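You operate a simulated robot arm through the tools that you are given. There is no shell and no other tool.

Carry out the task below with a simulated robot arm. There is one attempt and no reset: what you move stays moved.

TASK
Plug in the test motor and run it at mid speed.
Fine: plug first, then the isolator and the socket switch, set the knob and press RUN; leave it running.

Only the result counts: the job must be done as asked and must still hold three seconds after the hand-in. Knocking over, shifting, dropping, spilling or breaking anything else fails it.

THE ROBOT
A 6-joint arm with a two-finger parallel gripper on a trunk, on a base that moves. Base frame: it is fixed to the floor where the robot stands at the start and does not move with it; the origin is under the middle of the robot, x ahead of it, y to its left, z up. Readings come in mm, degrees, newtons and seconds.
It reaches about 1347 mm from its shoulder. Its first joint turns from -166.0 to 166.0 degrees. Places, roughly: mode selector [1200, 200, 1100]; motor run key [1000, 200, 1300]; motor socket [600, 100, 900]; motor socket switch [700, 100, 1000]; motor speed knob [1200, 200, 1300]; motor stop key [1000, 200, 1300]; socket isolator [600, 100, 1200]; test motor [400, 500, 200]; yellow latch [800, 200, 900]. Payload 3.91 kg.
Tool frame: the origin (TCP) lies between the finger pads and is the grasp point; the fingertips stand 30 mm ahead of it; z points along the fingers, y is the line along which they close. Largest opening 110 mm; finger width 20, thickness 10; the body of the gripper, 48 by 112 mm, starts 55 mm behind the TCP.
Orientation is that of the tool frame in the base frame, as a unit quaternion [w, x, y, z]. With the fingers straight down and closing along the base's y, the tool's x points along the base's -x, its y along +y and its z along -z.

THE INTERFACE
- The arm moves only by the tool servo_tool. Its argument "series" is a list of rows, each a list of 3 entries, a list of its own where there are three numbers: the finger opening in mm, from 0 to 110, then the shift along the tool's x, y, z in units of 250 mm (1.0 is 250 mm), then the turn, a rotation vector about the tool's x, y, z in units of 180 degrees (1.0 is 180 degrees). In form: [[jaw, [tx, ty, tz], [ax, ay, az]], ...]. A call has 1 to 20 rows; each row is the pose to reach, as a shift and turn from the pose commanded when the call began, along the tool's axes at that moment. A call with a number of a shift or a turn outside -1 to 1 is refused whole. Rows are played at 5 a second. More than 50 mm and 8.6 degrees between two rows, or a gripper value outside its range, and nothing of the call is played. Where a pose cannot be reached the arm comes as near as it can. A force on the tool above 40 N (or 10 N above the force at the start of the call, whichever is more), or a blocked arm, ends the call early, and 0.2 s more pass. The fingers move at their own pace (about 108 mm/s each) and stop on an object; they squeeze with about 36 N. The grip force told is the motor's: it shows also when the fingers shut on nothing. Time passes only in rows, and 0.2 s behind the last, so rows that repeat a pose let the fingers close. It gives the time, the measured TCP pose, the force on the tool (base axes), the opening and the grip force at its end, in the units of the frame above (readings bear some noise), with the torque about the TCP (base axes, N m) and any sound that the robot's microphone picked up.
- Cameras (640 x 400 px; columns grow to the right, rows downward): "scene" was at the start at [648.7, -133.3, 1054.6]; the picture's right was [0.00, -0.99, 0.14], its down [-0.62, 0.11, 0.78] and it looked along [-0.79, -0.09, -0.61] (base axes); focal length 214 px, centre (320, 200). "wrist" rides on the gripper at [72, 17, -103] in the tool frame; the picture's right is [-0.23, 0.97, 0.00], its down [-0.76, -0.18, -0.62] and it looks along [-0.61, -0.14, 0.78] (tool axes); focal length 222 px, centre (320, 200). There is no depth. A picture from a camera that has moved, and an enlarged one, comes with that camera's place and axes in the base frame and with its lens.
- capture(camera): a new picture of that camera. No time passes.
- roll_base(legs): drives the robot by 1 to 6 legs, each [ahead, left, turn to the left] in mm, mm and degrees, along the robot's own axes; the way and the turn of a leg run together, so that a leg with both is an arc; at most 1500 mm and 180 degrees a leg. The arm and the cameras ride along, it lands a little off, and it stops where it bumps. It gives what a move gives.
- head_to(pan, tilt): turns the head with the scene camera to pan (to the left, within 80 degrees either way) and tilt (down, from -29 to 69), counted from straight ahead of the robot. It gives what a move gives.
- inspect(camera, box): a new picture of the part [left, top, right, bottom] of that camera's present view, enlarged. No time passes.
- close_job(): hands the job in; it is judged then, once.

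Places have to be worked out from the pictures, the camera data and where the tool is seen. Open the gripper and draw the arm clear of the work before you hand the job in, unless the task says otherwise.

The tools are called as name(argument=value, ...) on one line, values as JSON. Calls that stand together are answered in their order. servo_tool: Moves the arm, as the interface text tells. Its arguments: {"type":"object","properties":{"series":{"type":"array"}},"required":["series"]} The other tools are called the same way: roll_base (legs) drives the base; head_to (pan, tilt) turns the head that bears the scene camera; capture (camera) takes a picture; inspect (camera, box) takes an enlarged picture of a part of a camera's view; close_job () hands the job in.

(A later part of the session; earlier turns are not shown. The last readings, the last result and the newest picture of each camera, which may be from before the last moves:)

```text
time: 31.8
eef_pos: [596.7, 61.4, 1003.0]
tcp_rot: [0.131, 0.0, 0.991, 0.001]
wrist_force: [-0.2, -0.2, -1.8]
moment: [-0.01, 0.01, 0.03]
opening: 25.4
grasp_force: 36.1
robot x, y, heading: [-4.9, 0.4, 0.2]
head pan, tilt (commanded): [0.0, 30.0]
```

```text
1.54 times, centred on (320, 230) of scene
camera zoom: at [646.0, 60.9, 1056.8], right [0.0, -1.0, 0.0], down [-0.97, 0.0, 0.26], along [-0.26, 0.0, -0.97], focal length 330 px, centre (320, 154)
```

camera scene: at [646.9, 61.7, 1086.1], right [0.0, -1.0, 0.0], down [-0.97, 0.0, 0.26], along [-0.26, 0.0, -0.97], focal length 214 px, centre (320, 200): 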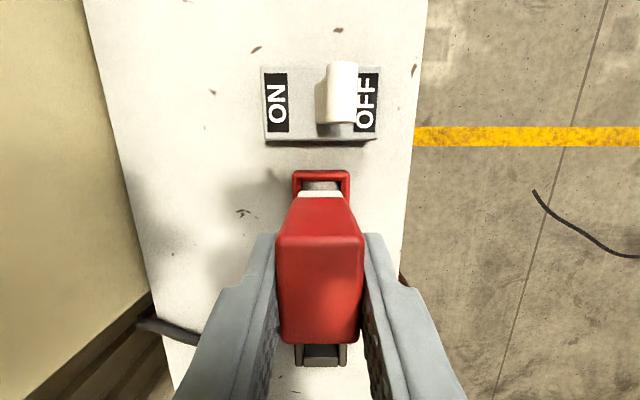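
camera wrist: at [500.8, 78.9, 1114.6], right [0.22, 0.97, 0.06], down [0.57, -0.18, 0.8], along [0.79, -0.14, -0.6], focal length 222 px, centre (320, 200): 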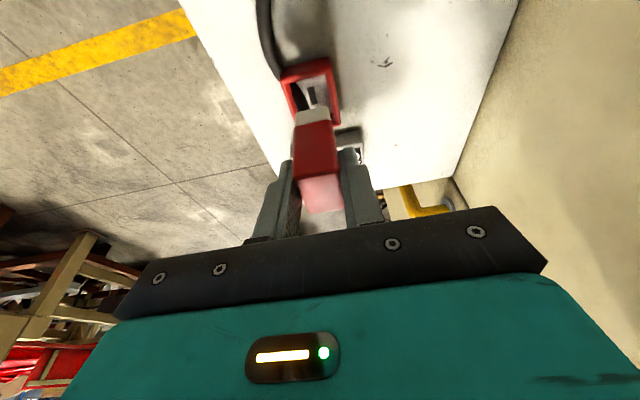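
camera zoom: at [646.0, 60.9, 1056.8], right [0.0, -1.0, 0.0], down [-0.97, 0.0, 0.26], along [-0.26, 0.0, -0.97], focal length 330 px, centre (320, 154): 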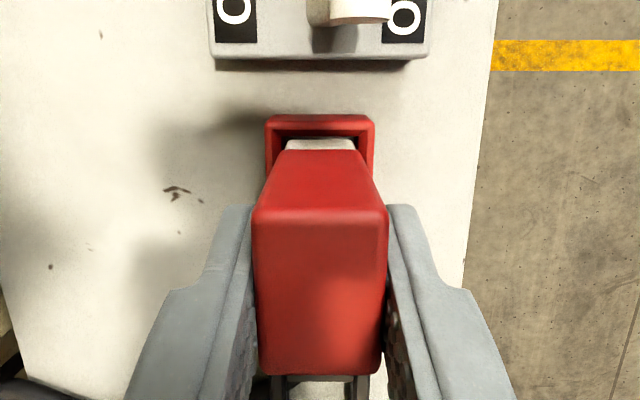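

Both views show the plug centred in the frame within about 1 mm. I lower it 20 mm in 4 mm steps, watching the force.

servo_tool(series=[[10, [0.0041, 0, 0.0155], [0, 0, 0]], [10, [0.0083, 0, 0.0309], [0, 0, 0]], [10, [0.0124, 0, 0.0464], [0, 0, 0]], [10, [0.0166, 0, 0.0618], [0, 0, 0]], [10, [0.0207, 0, 0.0773], [0, 0, 0]]])

inspect(camera="wrist", box=[230, 0, 410, 220])

inspect(camera="scene", box=[240, 100, 400, 360])

```text
time: 33.0
eef_pos: [594.7, 61.7, 984.2]
tcp_rot: [0.132, -0.001, 0.991, 0.002]
wrist_force: [4.5, -5.8, 27.6]
moment: [-0.39, -0.14, -0.08]
opening: 26.0
grasp_force: 36.5
robot x, y, heading: [-3.6, -4.8, -0.1]
head pan, tilt (commanded): [0.0, 30.0]
```

```text
1.82 times, centred on (320, 110) of wrist
camera zoom: at [497.8, 78.3, 1066.7], right [0.22, 0.97, 0.06], down [0.57, -0.18, 0.8], along [0.79, -0.14, -0.6], focal length 404 px, centre (320, 364)
```

zoom: 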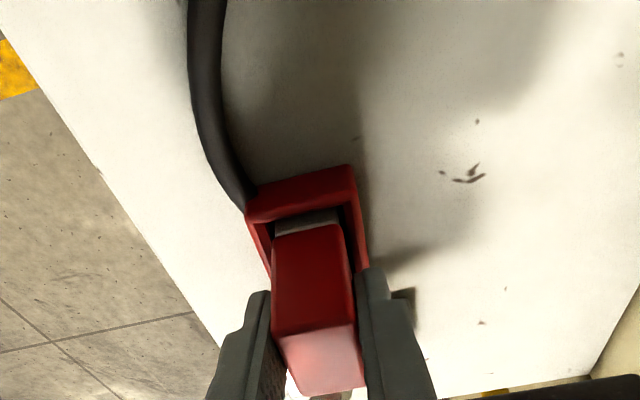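

```text
1.54 times, centred on (320, 230) of scene
camera zoom: at [644.0, 61.2, 1038.7], right [0.0, -1.0, 0.0], down [-0.97, 0.0, 0.26], along [-0.26, 0.0, -0.97], focal length 330 px, centre (320, 154)
```

zoom: 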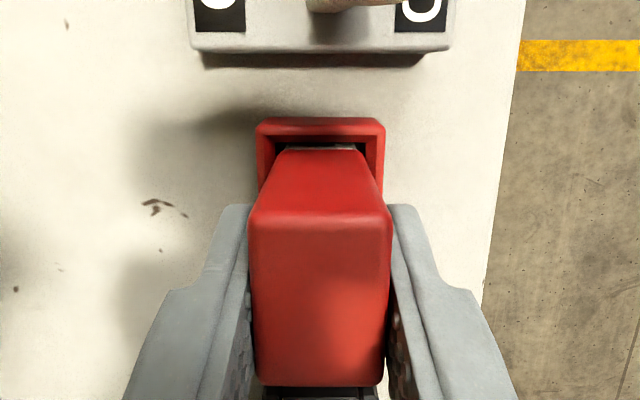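

The plug met resistance (27.6 N, no click) and slid up ~4 mm in the grip, so its pin is likely not in the slot yet; the moment suggests contact toward the −x side. I raise 6 mm with a +1 mm x and −0.4 mm y correction and look again.

servo_tool(series=[[10, [-0.0062, 0, -0.0232], [0, 0, 0]], [10, [-0.0101, -0.0016, -0.0221], [0, 0, 0]], [10, [-0.0101, -0.0016, -0.0221], [0, 0, 0]]])

inspect(camera="wrist", box=[230, 60, 410, 220])

inspect(camera="scene", box=[240, 130, 400, 280])

```text
time: 33.8
eef_pos: [595.9, 63.0, 989.6]
tcp_rot: [0.13, 0.0, 0.992, 0.0]
wrist_force: [-10.2, -1.4, -7.6]
moment: [-0.09, 0.7, -0.07]
opening: 25.5
grasp_force: 35.3
robot x, y, heading: [-0.2, -4.2, 0.2]
head pan, tilt (commanded): [0.0, 30.0]
```

```text
2.50 times, centred on (320, 140) of wrist
camera zoom: at [499.0, 78.9, 1071.6], right [0.22, 0.97, 0.06], down [0.58, -0.18, 0.8], along [0.79, -0.14, -0.6], focal length 555 px, centre (320, 350)
```

zoom: 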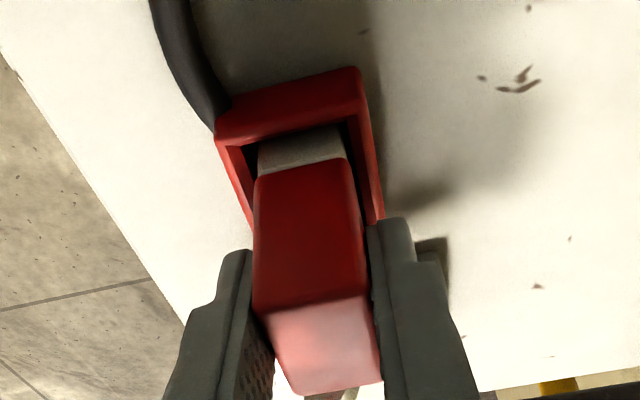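

```text
2.67 times, centred on (320, 205) of scene
camera zoom: at [645.0, 61.9, 1042.8], right [0.0, -1.0, 0.0], down [-0.97, 0.0, 0.26], along [-0.26, 0.0, -0.97], focal length 572 px, centre (320, 187)
```

zoom: 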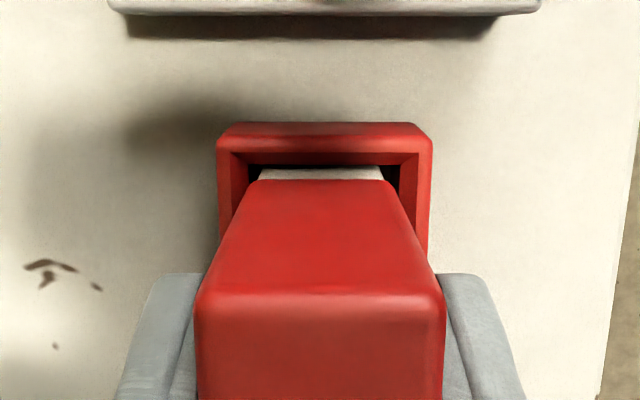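

On raising, the tool is pulled down 7.6 N and sideways 10 N, so the pin already sits in the slot with some retention. I take back most of the x shift to relieve the side load and press down again in small steps.

servo_tool(series=[[10, [0.0031, 0, -0.0008], [0, 0, 0]], [10, [0.0062, 0, 0.0108], [0, 0, 0]], [10, [0.0093, 0, 0.0224], [0, 0, 0]], [10, [0.0114, 0, 0.0301], [0, 0, 0]], [10, [0.0135, 0, 0.0378], [0, 0, 0]]])

inspect(camera="wrist", box=[230, 60, 410, 220])

inspect(camera="scene", box=[240, 130, 400, 280])

```text
time: 35.0
eef_pos: [595.4, 60.1, 980.5]
tcp_rot: [0.132, 0.0, 0.991, 0.001]
wrist_force: [7.6, -7.1, 26.8]
moment: [-0.27, -0.29, -0.1]
opening: 25.8
grasp_force: 35.8
robot x, y, heading: [-0.4, 4.3, 0.1]
head pan, tilt (commanded): [0.0, 30.0]
```

```text
2.50 times, centred on (320, 140) of wrist
camera zoom: at [497.5, 77.5, 1062.1], right [0.22, 0.97, 0.06], down [0.57, -0.18, 0.8], along [0.79, -0.14, -0.6], focal length 555 px, centre (320, 350)
```

zoom: 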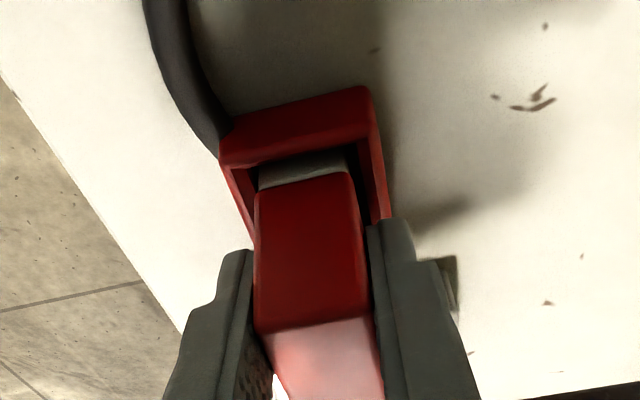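

```text
2.67 times, centred on (320, 205) of scene
camera zoom: at [643.6, 60.3, 1033.9], right [0.0, -1.0, 0.0], down [-0.97, 0.0, 0.26], along [-0.26, 0.0, -0.97], focal length 572 px, centre (320, 187)
```

zoom: 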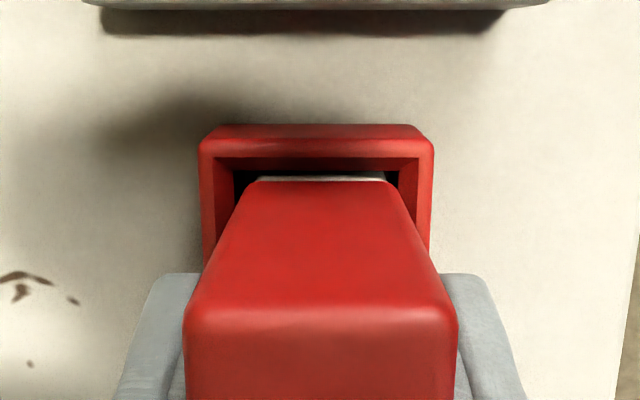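

Still about 27 N and the plug slips upward in the grip rather than seating. I take the full views to check whether the plug is pitched or off-centre in the frame.

inspect(camera="scene", box=[220, 140, 420, 390])

inspect(camera="wrist", box=[270, 80, 370, 180])

```text
1.60 times, centred on (320, 265) of scene
camera zoom: at [643.6, 60.3, 1033.9], right [0.0, -1.0, 0.0], down [-0.97, 0.0, 0.26], along [-0.26, 0.0, -0.97], focal length 343 px, centre (320, 96)
```

zoom: 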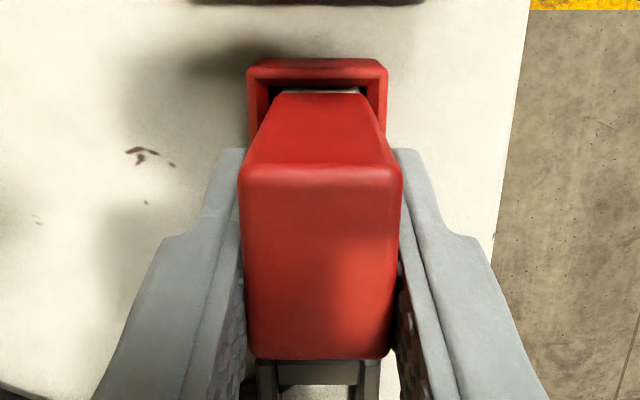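

```text
4.00 times, centred on (320, 130) of wrist
camera zoom: at [497.5, 77.5, 1062.1], right [0.22, 0.97, 0.06], down [0.57, -0.18, 0.8], along [0.79, -0.14, -0.6], focal length 888 px, centre (320, 480)
```

zoom: 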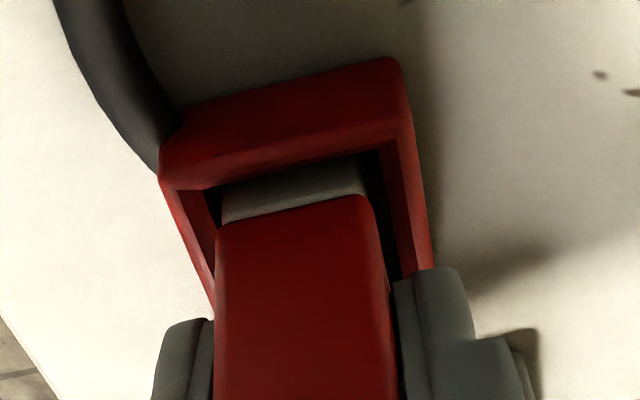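

The plug has crept down about 2 mm and looks nearly upright, so the pin is in but stiff; the grip slips before it seats. I relieve the load, open the jaws and back off upward to press on its top with closed fingers.

servo_tool(series=[[10, [-0.0021, 0.001, -0.0077], [0, 0, 0]], [40, [-0.0021, 0.001, -0.0077], [0, 0, 0]], [60, [-0.0021, 0.001, -0.0077], [0, 0, 0]], [60, [-0.0207, 0.001, -0.0773], [0, 0, 0]], [60, [-0.0414, 0.001, -0.1546], [0, 0, 0]], [60, [-0.0622, 0.001, -0.2318], [0, 0, 0]]])

capture(camera="scene")

inspect(camera="wrist", box=[230, 60, 410, 220])

```text
time: 36.4
eef_pos: [594.4, 62.2, 1038.0]
tcp_rot: [0.13, 0.0, 0.992, 0.0]
wrist_force: [0.1, 0.0, 0.0]
moment: [-0.02, 0.01, -0.01]
opening: 59.8
grasp_force: 0.1
robot x, y, heading: [-1.6, -1.8, 0.1]
head pan, tilt (commanded): [0.0, 30.0]
```

```text
taken
camera scene: at [644.1, 60.9, 1092.8], right [0.0, -1.0, 0.0], down [-0.97, 0.0, 0.26], along [-0.26, 0.0, -0.97], focal length 214 px, centre (320, 200)
```

scene: 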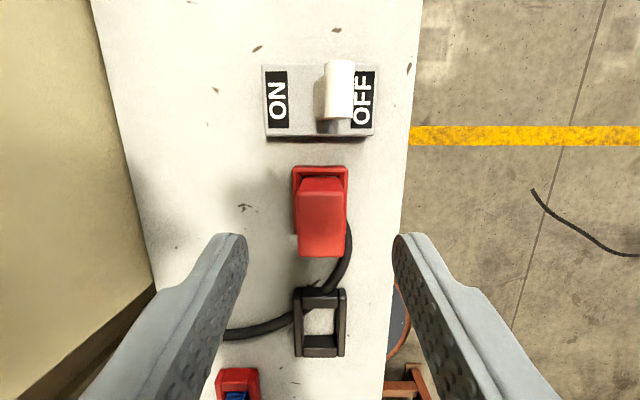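

```text
2.50 times, centred on (320, 140) of wrist
camera zoom: at [498.0, 78.0, 1121.3], right [0.22, 0.97, 0.06], down [0.57, -0.18, 0.8], along [0.79, -0.14, -0.6], focal length 555 px, centre (320, 350)
```

zoom: 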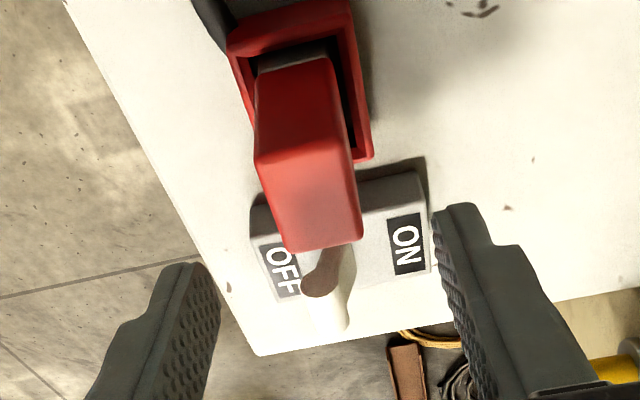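

The plug stays upright in the socket by itself. I zoom to judge how far it still stands proud.

inspect(camera="scene", box=[270, 140, 370, 280])

inspect(camera="wrist", box=[280, 50, 360, 170])

```text
2.86 times, centred on (320, 210) of scene
camera zoom: at [644.1, 60.9, 1092.8], right [0.0, -1.0, 0.0], down [-0.97, 0.0, 0.26], along [-0.26, 0.0, -0.97], focal length 613 px, centre (320, 171)
```

zoom: 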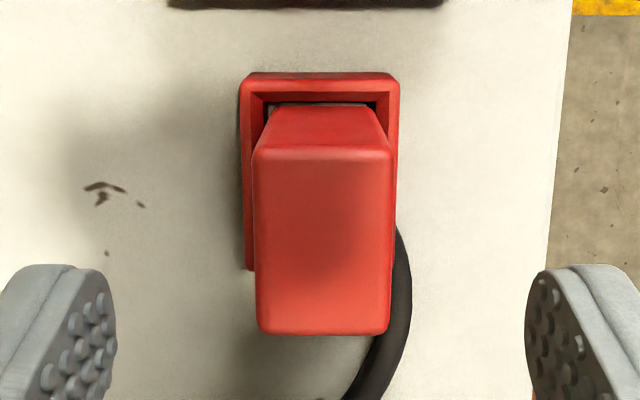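

```text
3.33 times, centred on (320, 110) of wrist
camera zoom: at [498.0, 78.0, 1121.3], right [0.22, 0.97, 0.06], down [0.57, -0.18, 0.8], along [0.79, -0.14, -0.6], focal length 740 px, centre (320, 500)
```

zoom: 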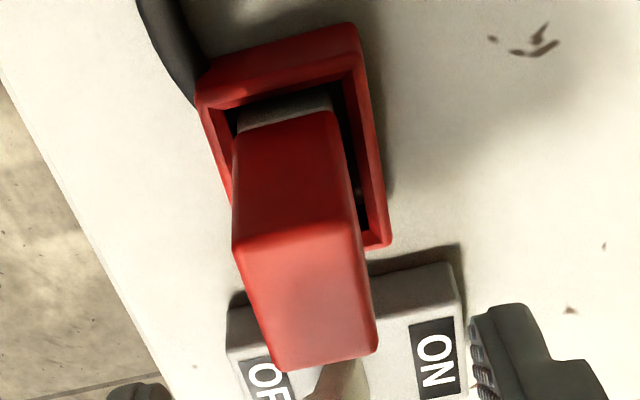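

The plug top is at z≈989, about 6 mm above its parked height, and it sits roughly 1.5 mm too far +x and 0.7 mm too far −y in the frame. I regrip it lower down, centred in y on the frame.

servo_tool(series=[[60, [0.0177, 0, 0.0764], [0, 0, 0]], [60, [0.0355, 0, 0.1529], [0, 0, 0]], [60, [0.0532, 0, 0.2293], [0, 0, 0]], [40, [0.0532, 0, 0.2293], [0, 0, 0]], [10, [0.0532, 0, 0.2293], [0, 0, 0]], [10, [0.0532, 0, 0.2293], [0, 0, 0]], [10, [0.0532, 0, 0.2293], [0, 0, 0]]])

inspect(camera="scene", box=[220, 140, 420, 390])

```text
time: 38.0
eef_pos: [597.2, 62.0, 981.4]
tcp_rot: [0.13, -0.001, 0.992, 0.002]
wrist_force: [1.4, -6.2, -0.5]
moment: [-0.35, -0.1, -0.07]
opening: 25.4
grasp_force: 36.2
robot x, y, heading: [-2.0, 1.6, -0.1]
head pan, tilt (commanded): [0.0, 30.0]
```

```text
1.60 times, centred on (320, 265) of scene
camera zoom: at [646.7, 62.3, 1035.2], right [0.0, -1.0, 0.0], down [-0.97, 0.0, 0.26], along [-0.26, 0.0, -0.97], focal length 343 px, centre (320, 96)
```

zoom: 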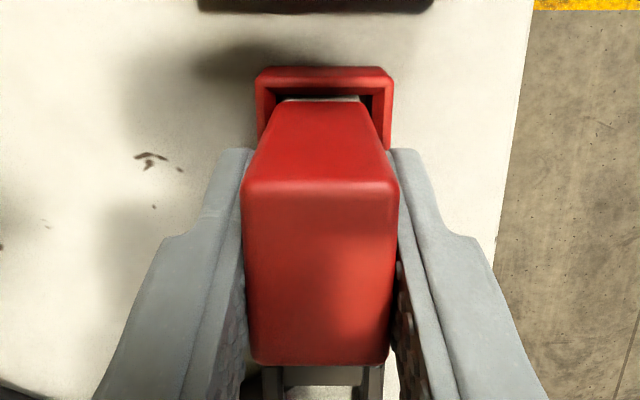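

The side force (−6 N) acts at about z = 925 by the moment, so the pin is engaged in the slot at floor level; it just needs to be pushed without side load. I relax y by 1.2 mm and press down while compensating the arm's −x deflection.

servo_tool(series=[[10, [0, -0.0048, 0], [0, 0, 0]], [10, [0.0012, -0.004, 0.0121], [0, 0, 0]], [10, [0.0024, -0.004, 0.0242], [0, 0, 0]], [10, [0.0035, -0.004, 0.0363], [0, 0, 0]]])

inspect(camera="scene", box=[220, 140, 420, 390])

inspect(camera="wrist", box=[270, 80, 370, 180])

```text
time: 39.0
eef_pos: [597.3, 60.7, 973.6]
tcp_rot: [0.132, 0.0, 0.991, 0.001]
wrist_force: [-1.4, 2.6, 27.6]
moment: [0.03, -0.08, 0.03]
opening: 25.6
grasp_force: 36.0
robot x, y, heading: [2.8, -0.0, 0.2]
head pan, tilt (commanded): [0.0, 30.0]
```

```text
1.60 times, centred on (320, 265) of scene
camera zoom: at [647.0, 60.8, 1026.5], right [0.0, -1.0, 0.0], down [-0.97, 0.0, 0.26], along [-0.26, 0.0, -0.97], focal length 343 px, centre (320, 96)
```

zoom: 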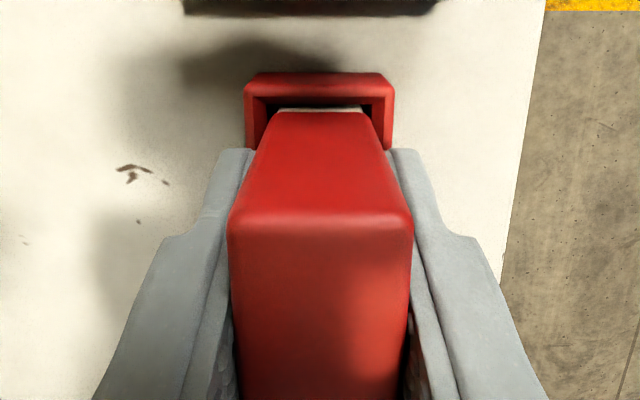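

```text
4.00 times, centred on (320, 130) of wrist
camera zoom: at [500.9, 78.0, 1054.8], right [0.22, 0.97, 0.06], down [0.57, -0.18, 0.8], along [0.79, -0.14, -0.6], focal length 888 px, centre (320, 480)
```

zoom: 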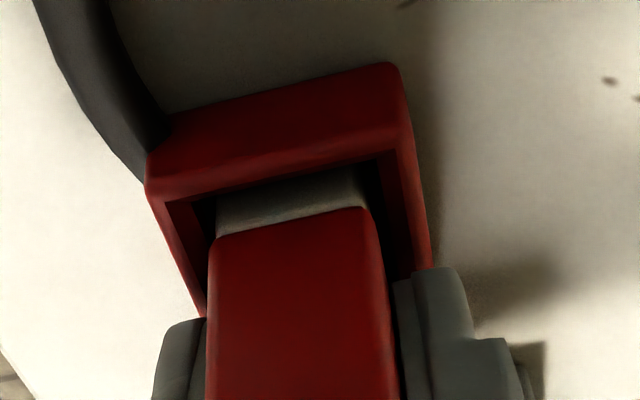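

Pushing was pure vertical yet the plug slid in the grip again; table z≈919 and socket floor z≈925 suggest the pin rests on the socket floor, since I tried x≈599 and 602.4 but the slot is near 600.6. With a light down load I sweep x slowly from 602.4 toward 600 so the pin can drop in.

servo_tool(series=[[10, [0.0007, 0, -0.0052], [0, 0, 0]], [10, [0.0026, 0, -0.0057], [0, 0, 0]], [10, [0.0046, 0, -0.0062], [0, 0, 0]], [10, [0.0065, 0, -0.0067], [0, 0, 0]], [10, [0.0084, 0, -0.0072], [0, 0, 0]]])

inspect(camera="wrist", box=[270, 80, 370, 180])

inspect(camera="scene", box=[240, 130, 400, 280])

```text
time: 40.2
eef_pos: [596.6, 62.0, 972.9]
tcp_rot: [0.129, -0.001, 0.992, 0.002]
wrist_force: [9.3, 7.1, 3.9]
moment: [0.27, -0.68, 0.06]
opening: 25.4
grasp_force: 35.7
robot x, y, heading: [0.1, -0.3, 0.1]
head pan, tilt (commanded): [0.0, 30.0]
```

```text
4.00 times, centred on (320, 130) of wrist
camera zoom: at [499.8, 77.7, 1055.1], right [0.22, 0.97, 0.06], down [0.58, -0.18, 0.8], along [0.79, -0.14, -0.6], focal length 888 px, centre (320, 480)
```

zoom: 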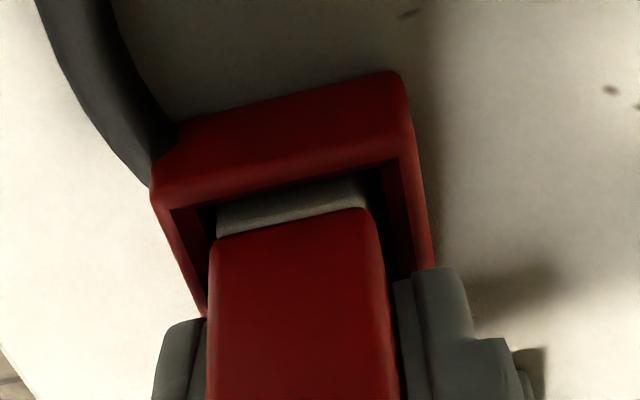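

```text
2.67 times, centred on (320, 205) of scene
camera zoom: at [645.8, 60.6, 1026.3], right [0.0, -1.0, 0.0], down [-0.97, 0.0, 0.26], along [-0.26, 0.0, -0.97], focal length 572 px, centre (320, 187)
```

zoom: 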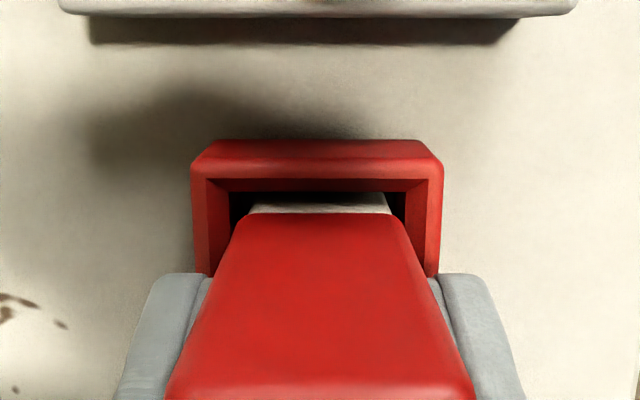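

The pin is clearly captured in the slot sideways (9 N in x with little vertical load), so it needs more push than the grip friction allows. I relax the side load, release, and go up to press on the plug top with closed fingers.

servo_tool(series=[[10, [-0.0042, -0.0024, -0.0001], [0, 0, 0]], [40, [-0.0042, -0.0024, -0.0001], [0, 0, 0]], [60, [-0.0042, -0.0024, -0.0001], [0, 0, 0]], [60, [-0.0301, -0.0024, -0.0967], [0, 0, 0]], [60, [-0.0557, -0.0024, -0.1922], [0, 0, 0]], [60, [-0.0557, -0.0024, -0.1922], [0, 0, 0]]])

inspect(camera="scene", box=[220, 120, 420, 320])

inspect(camera="wrist", box=[260, 50, 380, 200])

```text
time: 41.6
eef_pos: [596.2, 59.4, 1023.4]
tcp_rot: [0.131, -0.001, 0.991, 0.001]
wrist_force: [0.3, 0.7, -0.7]
moment: [-0.04, -0.02, -0.01]
opening: 60.1
grasp_force: 0.0
robot x, y, heading: [-0.6, -2.9, 0.2]
head pan, tilt (commanded): [0.0, 30.0]
```

```text
2.00 times, centred on (320, 220) of scene
camera zoom: at [645.4, 59.3, 1077.1], right [0.0, -1.0, 0.0], down [-0.97, 0.0, 0.26], along [-0.26, 0.0, -0.97], focal length 429 px, centre (320, 160)
```

zoom: 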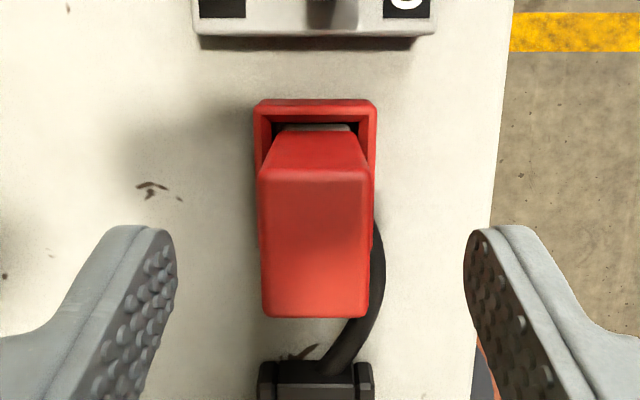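

```text
2.67 times, centred on (320, 125) of wrist
camera zoom: at [499.4, 76.4, 1105.7], right [0.22, 0.97, 0.06], down [0.57, -0.18, 0.8], along [0.79, -0.14, -0.6], focal length 592 px, centre (320, 400)
```

zoom: 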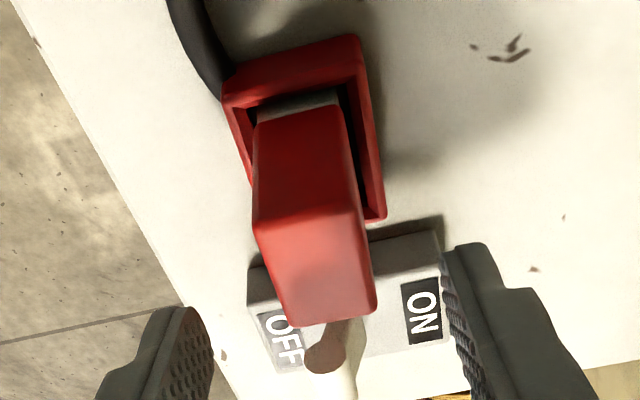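

The plug is now centred in the frame (x≈600.7, y≈60.5) but its top is still at z≈989. I close the fingers above it and line them up with the top centre for a firm press.

servo_tool(series=[[60, [-0.0083, 0, -0.0309], [0, 0, 0]], [30, [-0.0083, 0, -0.0309], [0, 0, 0]], [0, [-0.0222, 0.0024, -0.0272], [0, 0, 0]], [0, [-0.0361, 0.0048, -0.0235], [0, 0, 0]], [0, [-0.0361, 0.0048, -0.0235], [0, 0, 0]]])

capture(camera="wrist")

capture(camera="scene")

```text
time: 42.8
eef_pos: [604.4, 60.8, 1030.7]
tcp_rot: [0.13, 0.0, 0.991, 0.002]
wrist_force: [0.4, -0.2, -0.2]
moment: [-0.01, -0.01, -0.01]
opening: 0.1
grasp_force: 36.7
robot x, y, heading: [2.3, 0.4, -0.2]
head pan, tilt (commanded): [0.0, 30.0]
```

```text
taken
camera wrist: at [507.2, 77.7, 1113.1], right [0.22, 0.97, 0.06], down [0.57, -0.18, 0.8], along [0.79, -0.14, -0.6], focal length 222 px, centre (320, 200)
```

wrist: 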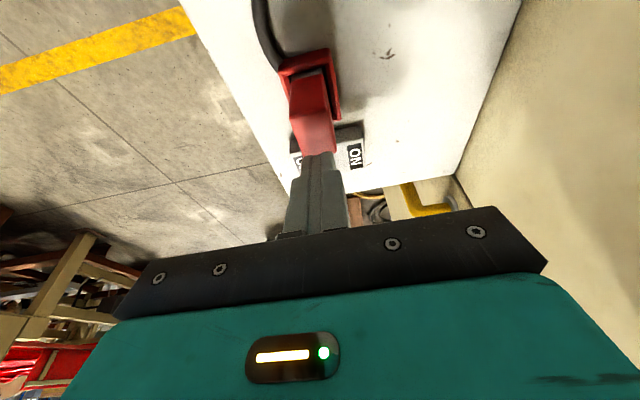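

```text
taken
camera scene: at [653.3, 60.6, 1084.7], right [0.0, -1.0, 0.0], down [-0.97, 0.0, 0.26], along [-0.26, 0.0, -0.97], focal length 214 px, centre (320, 200)
```

scene: 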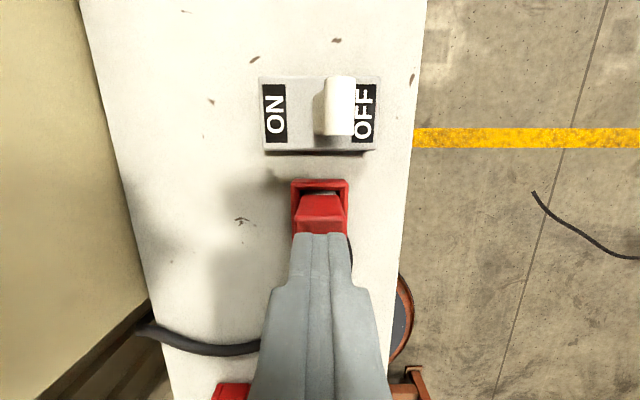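

The closed fingers sit over the plug's top. I press down in small steps until the 40 N limit or until it seats.

servo_tool(series=[[0, [0.0052, 0, 0.0193], [0, 0, 0]], [0, [0.0093, 0, 0.0348], [0, 0, 0]], [0, [0.0109, 0, 0.0406], [0, 0, 0]], [0, [0.0119, 0, 0.0444], [0, 0, 0]], [0, [0.013, 0, 0.0483], [0, 0, 0]], [0, [0.014, 0, 0.0522], [0, 0, 0]], [0, [0.015, 0, 0.056], [0, 0, 0]]])

capture(camera="scene")

inspect(camera="wrist", box=[230, 40, 410, 220])

```text
time: 44.3
eef_pos: [604.4, 61.2, 1020.7]
tcp_rot: [0.134, 0.0, 0.991, 0.001]
wrist_force: [0.4, 0.3, 7.8]
moment: [0.01, 0.04, -0.1]
opening: 0.0
grasp_force: 36.1
robot x, y, heading: [1.4, -1.8, -0.2]
head pan, tilt (commanded): [0.0, 30.0]
stopped in row 7: the force on the tool passed its limit at 43 N (the readings are from after the stop); the commanded pose is now the measured one
```

```text
taken
camera scene: at [653.5, 61.1, 1074.4], right [0.0, -1.0, 0.0], down [-0.97, 0.0, 0.25], along [-0.25, 0.0, -0.97], focal length 214 px, centre (320, 200)
```

scene: 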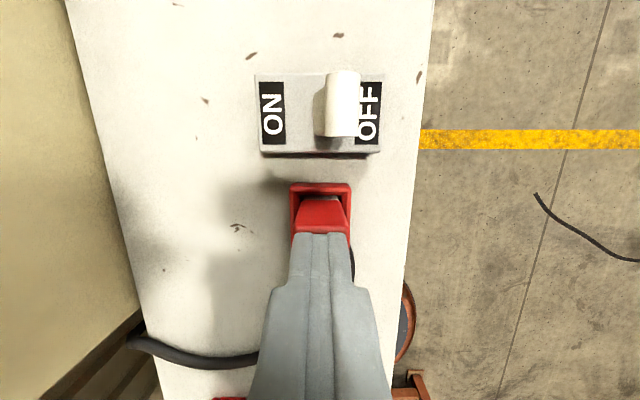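

```text
2.22 times, centred on (320, 130) of wrist
camera zoom: at [507.3, 78.3, 1101.9], right [0.22, 0.97, 0.06], down [0.57, -0.18, 0.8], along [0.79, -0.14, -0.59], focal length 494 px, centre (320, 356)
```

zoom: 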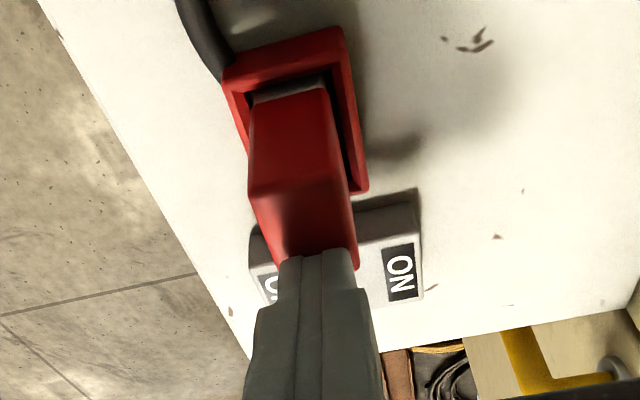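

At 43 N it still did not seat. I press again just below the limit to read the depth under load and tell a hard stop from a springy one.

servo_tool(series=[[0, [0.001, 0, 0.0039], [0, 0, 0]], [0, [0.0018, 0, 0.0066], [0, 0, 0]], [0, [0.0018, 0, 0.0066], [0, 0, 0]]])

inspect(camera="wrist", box=[230, 40, 410, 220])

```text
time: 45.2
eef_pos: [604.5, 61.7, 1019.6]
tcp_rot: [0.136, 0.0, 0.991, 0.002]
wrist_force: [-0.2, 1.0, 5.6]
moment: [0.0, 0.04, -0.09]
opening: 0.1
grasp_force: 35.8
robot x, y, heading: [-0.3, -6.0, -0.2]
head pan, tilt (commanded): [0.0, 30.0]
stopped in row 3: the force on the tool passed its limit at 42 N (the readings are from after the stop); the commanded pose is now the measured one
```

```text
2.22 times, centred on (320, 130) of wrist
camera zoom: at [506.8, 78.1, 1101.6], right [0.22, 0.97, 0.06], down [0.57, -0.18, 0.8], along [0.79, -0.14, -0.59], focal length 494 px, centre (320, 356)
```

zoom: 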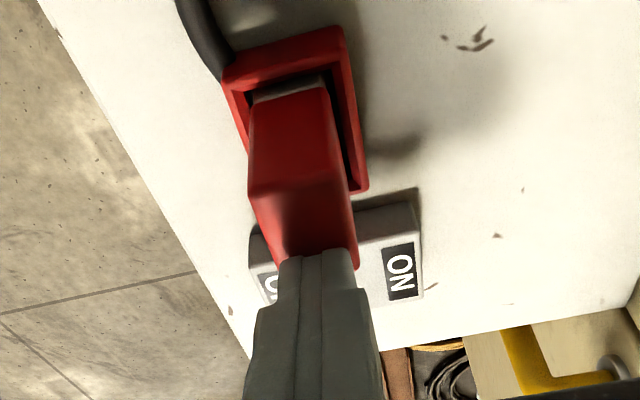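

It is a hard stop (0.3 mm travel at 42 N). To learn whether the pin is deep in the slot, I will regrip the plug and jog it sideways at small lift heights; first regrip.

servo_tool(series=[[0, [-0.0129, 0, -0.0462], [0, 0, 0]], [40, [-0.0129, 0, -0.0462], [0, 0, 0]], [60, [0.0102, -0.0016, -0.0527], [0, 0.0033, 0]], [60, [0.0102, -0.0016, -0.0527], [0, 0.0033, 0]], [60, [0.0366, -0.0016, 0.0417], [0, 0.0033, 0]], [60, [0.0629, -0.0016, 0.136], [0, 0.0033, 0]], [40, [0.0629, -0.0016, 0.136], [0, 0.0033, 0]], [10, [0.0629, -0.0016, 0.136], [0, 0.0033, 0]], [10, [0.0629, -0.0016, 0.136], [0, 0.0033, 0]], [10, [0.0629, -0.0016, 0.136], [0, 0.0033, 0]]])

capture(camera="scene")

```text
time: 47.5
eef_pos: [600.2, 63.6, 983.5]
tcp_rot: [0.13, 0.0, 0.992, 0.002]
wrist_force: [0.2, -6.2, 0.0]
moment: [-0.46, -0.04, -0.03]
opening: 25.4
grasp_force: 36.1
robot x, y, heading: [0.3, 1.2, -0.0]
head pan, tilt (commanded): [0.0, 30.0]
```

```text
taken
camera scene: at [649.7, 62.2, 1037.3], right [0.0, -1.0, 0.0], down [-0.97, 0.0, 0.26], along [-0.26, 0.0, -0.97], focal length 214 px, centre (320, 200)
```

scene: 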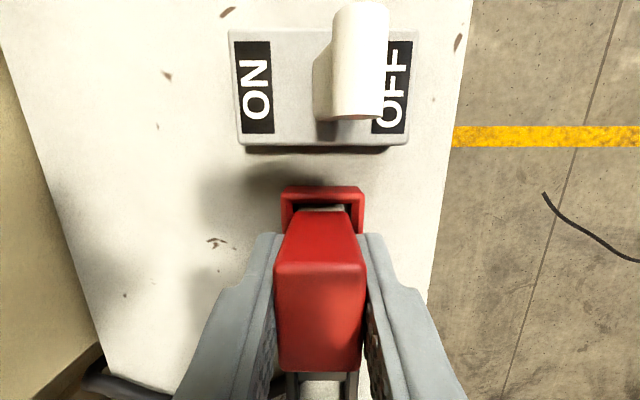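

The side load's line of action comes out below the bench top (z≈909), meaning the pin is held deep in the slot. To confirm, I relieve y, lift 8 mm and jog +1.5 mm in x to see if it is still captured.

servo_tool(series=[[10, [0, -0.006, 0], [0, 0, 0]], [10, [-0.0041, -0.006, -0.0155], [0, 0, 0]], [10, [-0.0083, -0.006, -0.0309], [0, 0, 0]], [10, [-0.0141, -0.006, -0.0294], [0, 0, 0]], [10, [-0.0141, -0.006, -0.0294], [0, 0, 0]]])

inspect(camera="scene", box=[220, 140, 420, 390])

inspect(camera="wrist", box=[270, 80, 370, 180])

```text
time: 48.6
eef_pos: [599.7, 60.5, 990.0]
tcp_rot: [0.13, 0.0, 0.992, 0.001]
wrist_force: [0.0, -0.2, -0.4]
moment: [0.04, 0.0, 0.0]
opening: 25.5
grasp_force: 36.4
robot x, y, heading: [0.6, -1.8, -0.2]
head pan, tilt (commanded): [0.0, 30.0]
```

```text
1.60 times, centred on (320, 265) of scene
camera zoom: at [649.2, 60.3, 1043.9], right [0.0, -1.0, 0.0], down [-0.97, 0.0, 0.26], along [-0.26, 0.0, -0.97], focal length 343 px, centre (320, 96)
```

zoom: 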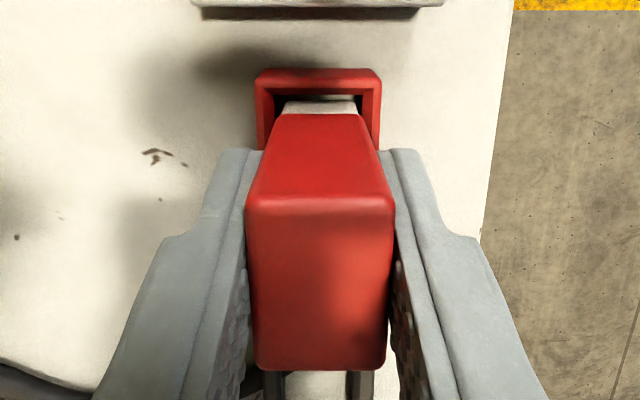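

```text
4.00 times, centred on (320, 130) of wrist
camera zoom: at [503.1, 77.4, 1072.6], right [0.22, 0.97, 0.06], down [0.58, -0.18, 0.8], along [0.79, -0.14, -0.6], focal length 888 px, centre (320, 480)
```

zoom: 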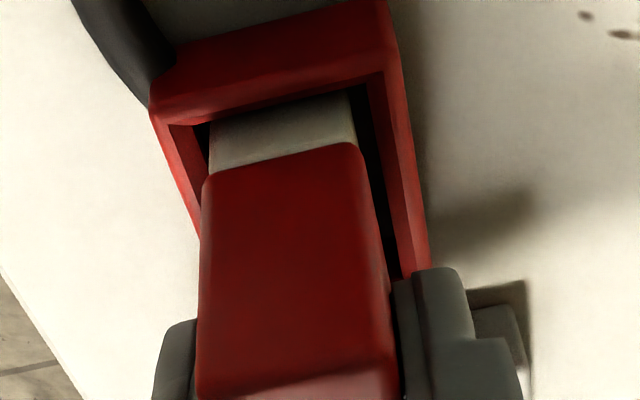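

At about 7 mm lift there is no side force at this x. I jog −3 mm in x at the same height to see whether the pin is free there.

servo_tool(series=[[10, [0.0058, 0, -0.0016], [0, 0, 0]], [10, [0.0116, 0, -0.0031], [0, 0, 0]], [10, [0.0116, 0, -0.0031], [0, 0, 0]]])

servo_tool(series=[[10, [0, 0.006, 0], [0, 0, 0]], [10, [0, 0.012, 0], [0, 0, 0]], [10, [0, 0.012, 0], [0, 0, 0]]])

```text
time: 49.5
eef_pos: [598.1, 59.2, 991.4]
tcp_rot: [0.131, 0.0, 0.991, 0.001]
wrist_force: [18.9, 4.5, 2.7]
moment: [0.22, -0.99, -0.04]
opening: 25.5
grasp_force: 36.1
robot x, y, heading: [1.6, -0.7, -0.0]
head pan, tilt (commanded): [0.0, 30.0]
```

```text
time: 50.2
eef_pos: [596.3, 61.0, 989.9]
tcp_rot: [0.129, -0.001, 0.992, 0.002]
wrist_force: [19.6, -7.5, -0.5]
moment: [-0.35, -1.01, 0.02]
opening: 25.7
grasp_force: 36.7
robot x, y, heading: [-1.8, 1.0, -0.3]
head pan, tilt (commanded): [0.0, 30.0]
```

Contact appears at frame-top height (z≈938–943) with 19 N toward +x. I look closely at where the plug touches the frame.

inspect(camera="wrist", box=[280, 70, 370, 150])

inspect(camera="scene", box=[260, 160, 380, 260])

```text
5.00 times, centred on (325, 110) of wrist
camera zoom: at [500.3, 78.9, 1071.9], right [0.22, 0.97, 0.06], down [0.58, -0.18, 0.8], along [0.79, -0.14, -0.6], focal length 1111 px, centre (295, 650)
```

zoom: 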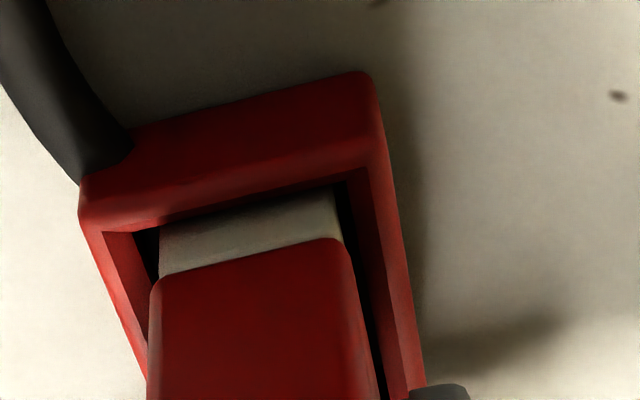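

```text
4.00 times, centred on (320, 210) of scene
camera zoom: at [646.3, 61.7, 1043.1], right [0.0, -1.0, 0.0], down [-0.97, 0.0, 0.26], along [-0.26, 0.0, -0.97], focal length 858 px, centre (320, 160)
```

zoom: 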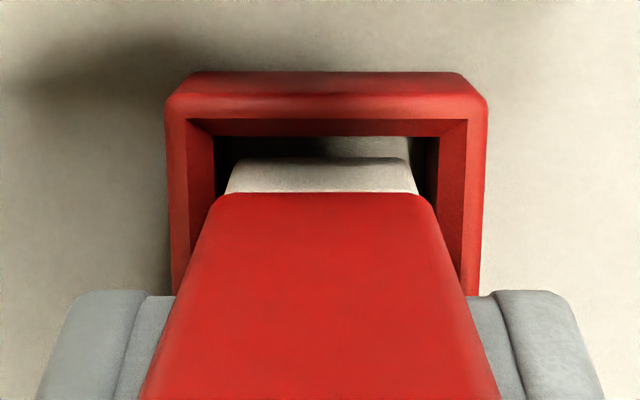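

At 7 mm lift the pin is out of the slot (the plug slid freely to the frame's −x wall), while at the bottom it was captured sideways with a hard stop — so it was in fact seated there, about 6 mm pin depth. I put it back: recentre x/y and lower to the same stop.

servo_tool(series=[[10, [-0.0058, -0.0108, 0.0016], [0, 0, 0]], [10, [-0.0058, -0.0108, 0.0016], [0, 0, 0]], [10, [-0.0027, -0.0108, 0.0131], [0, 0, 0]], [10, [0.0004, -0.0108, 0.0247], [0, 0, 0]], [10, [0.0025, -0.0108, 0.0325], [0, 0, 0]], [10, [0.004, -0.0108, 0.0383], [0, 0, 0]]])

inspect(camera="wrist", box=[270, 80, 370, 180])

inspect(camera="scene", box=[260, 160, 380, 260])

```text
time: 51.6
eef_pos: [596.3, 59.4, 983.4]
tcp_rot: [0.132, 0.0, 0.991, 0.002]
wrist_force: [3.2, 4.0, 27.2]
moment: [0.04, 0.1, 0.02]
opening: 25.7
grasp_force: 35.5
robot x, y, heading: [-1.0, -2.4, -0.1]
head pan, tilt (commanded): [0.0, 30.0]
```

```text
4.00 times, centred on (320, 130) of wrist
camera zoom: at [500.9, 76.6, 1064.4], right [0.22, 0.97, 0.06], down [0.57, -0.18, 0.8], along [0.79, -0.14, -0.6], focal length 888 px, centre (320, 480)
```

zoom: 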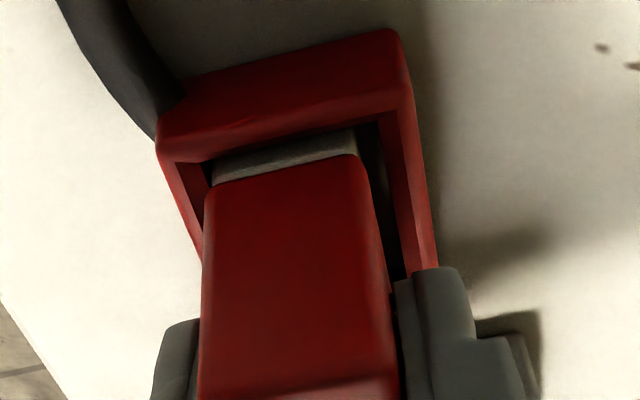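

```text
4.00 times, centred on (320, 210) of scene
camera zoom: at [647.0, 59.5, 1036.2], right [0.0, -1.0, 0.0], down [-0.97, 0.0, 0.26], along [-0.26, 0.0, -0.97], focal length 858 px, centre (320, 160)
```

zoom: 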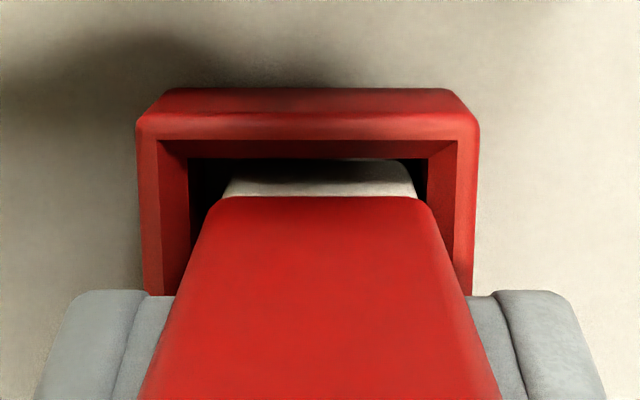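

The load pushed the arm sideways (about −2.7 mm x, −1.3 mm y), so the plug is now off-centre. I raise 4 mm, recentre by +2.7/+1.5 mm and check the gaps before lowering gently.

servo_tool(series=[[10, [-0.0041, 0, -0.0155], [0, 0, 0]], [10, [-0.0093, 0.003, -0.0141], [0, 0, 0]], [10, [-0.0146, 0.006, -0.0127], [0, 0, 0]], [10, [-0.0146, 0.006, -0.0127], [0, 0, 0]]])

inspect(camera="wrist", box=[270, 80, 370, 180])

inspect(camera="scene", box=[260, 160, 380, 260])

```text
time: 52.6
eef_pos: [601.3, 60.1, 984.5]
tcp_rot: [0.129, -0.001, 0.992, 0.003]
wrist_force: [-10.3, -7.2, -8.2]
moment: [-0.34, 0.68, -0.11]
opening: 25.3
grasp_force: 36.4
robot x, y, heading: [3.7, 0.9, -0.3]
head pan, tilt (commanded): [0.0, 30.0]
```

```text
4.00 times, centred on (320, 130) of wrist
camera zoom: at [503.7, 77.4, 1066.3], right [0.22, 0.97, 0.06], down [0.58, -0.18, 0.8], along [0.79, -0.14, -0.6], focal length 888 px, centre (320, 480)
```

zoom: 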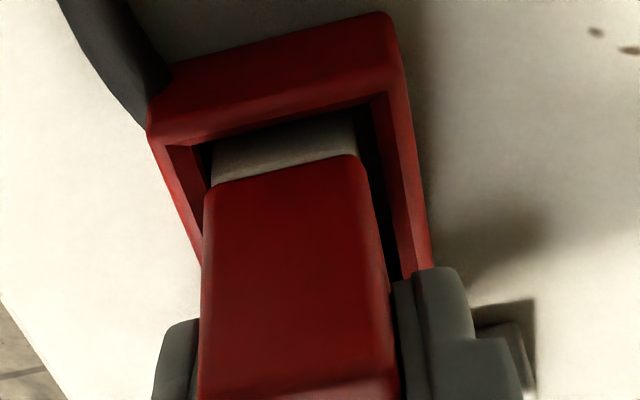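

```text
4.00 times, centred on (320, 210) of scene
camera zoom: at [649.7, 60.2, 1037.4], right [0.0, -1.0, 0.0], down [-0.97, 0.0, 0.26], along [-0.26, 0.0, -0.97], focal length 858 px, centre (320, 160)
```

zoom: 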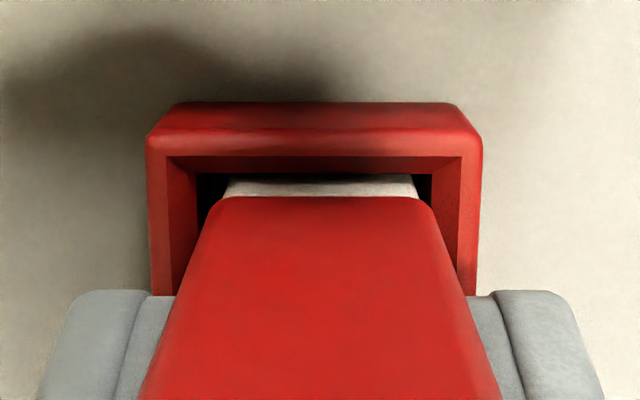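

The plug is captured again by the slot (it resists both upward pull and sideways motion at z≈920, well below the frame top), so the pin is in. I take off the side load and push it gently down to its stop.

servo_tool(series=[[10, [0.0077, -0.0056, -0.0021], [0, 0, 0]], [10, [0.0074, -0.004, 0.0042], [0, 0, 0]], [10, [0.0066, -0.0024, 0.0107], [0, 0, 0]], [10, [0.0066, -0.0024, 0.0107], [0, 0, 0]]])

inspect(camera="scene", box=[260, 160, 380, 260])

```text
time: 53.6
eef_pos: [600.4, 61.0, 982.1]
tcp_rot: [0.13, 0.0, 0.991, 0.002]
wrist_force: [-0.9, -1.1, 10.3]
moment: [-0.11, 0.14, 0.0]
opening: 25.5
grasp_force: 36.2
robot x, y, heading: [2.5, 2.1, -0.1]
head pan, tilt (commanded): [0.0, 30.0]
```

```text
4.00 times, centred on (320, 210) of scene
camera zoom: at [649.4, 60.2, 1036.2], right [0.0, -1.0, 0.0], down [-0.97, 0.0, 0.26], along [-0.26, 0.0, -0.97], focal length 858 px, centre (320, 160)
```

zoom: 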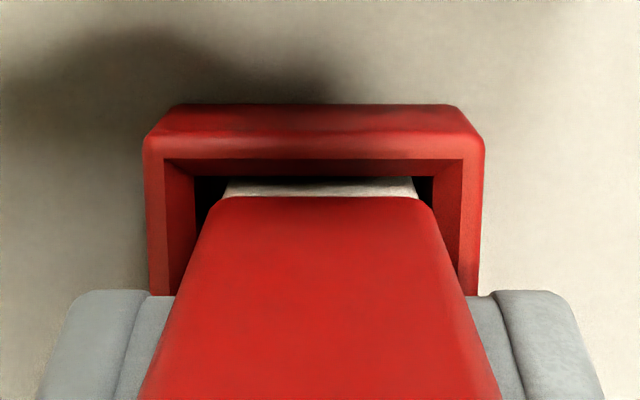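

Side loads are now near zero with 10 N down at the stop. I release and back off upward, then re-measure the plug height.

servo_tool(series=[[10, [-0.0007, 0, -0.0027], [0, 0, 0]], [40, [-0.0007, 0, -0.0027], [0, 0, 0]], [64, [-0.0007, 0, -0.0027], [0, 0, 0]], [64, [-0.0259, 0, -0.0966], [0, 0, 0]], [64, [-0.0518, 0, -0.1932], [0, 0, 0]], [64, [-0.0518, 0, -0.1932], [0, 0, 0]]])

inspect(camera="scene", box=[220, 120, 420, 320])

inspect(camera="wrist", box=[260, 50, 380, 200])

```text
time: 55.0
eef_pos: [598.9, 57.6, 1034.2]
tcp_rot: [0.13, 0.0, 0.992, 0.002]
wrist_force: [0.5, 0.0, 0.5]
moment: [0.03, 0.01, 0.0]
opening: 63.8
grasp_force: 0.1
robot x, y, heading: [-2.6, 0.7, -0.2]
head pan, tilt (commanded): [0.0, 30.0]
```

```text
2.00 times, centred on (320, 220) of scene
camera zoom: at [647.8, 57.7, 1087.0], right [0.0, -1.0, 0.0], down [-0.97, 0.0, 0.26], along [-0.26, 0.0, -0.97], focal length 429 px, centre (320, 160)
```

zoom: 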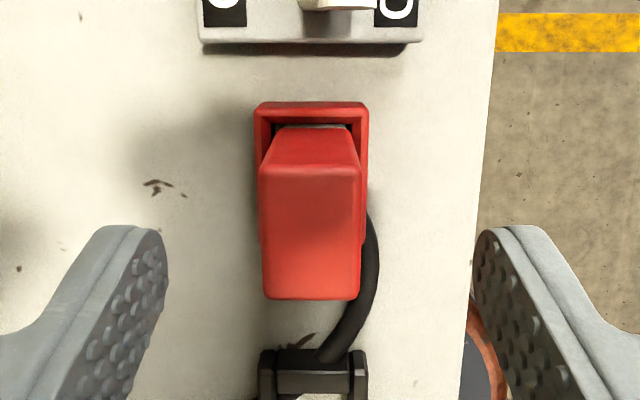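

```text
2.67 times, centred on (320, 125) of wrist
camera zoom: at [501.8, 74.8, 1115.7], right [0.22, 0.97, 0.06], down [0.58, -0.18, 0.8], along [0.79, -0.14, -0.6], focal length 592 px, centre (320, 400)
```

zoom: 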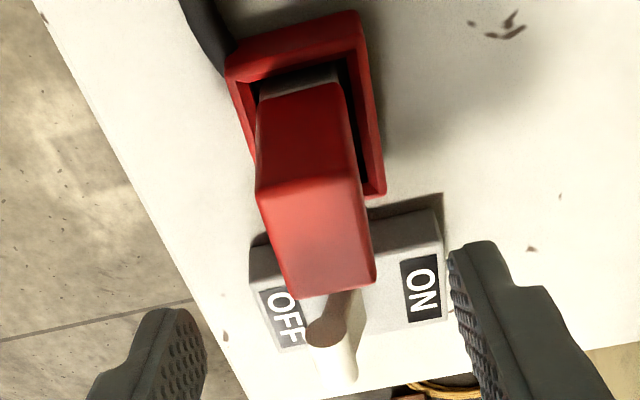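

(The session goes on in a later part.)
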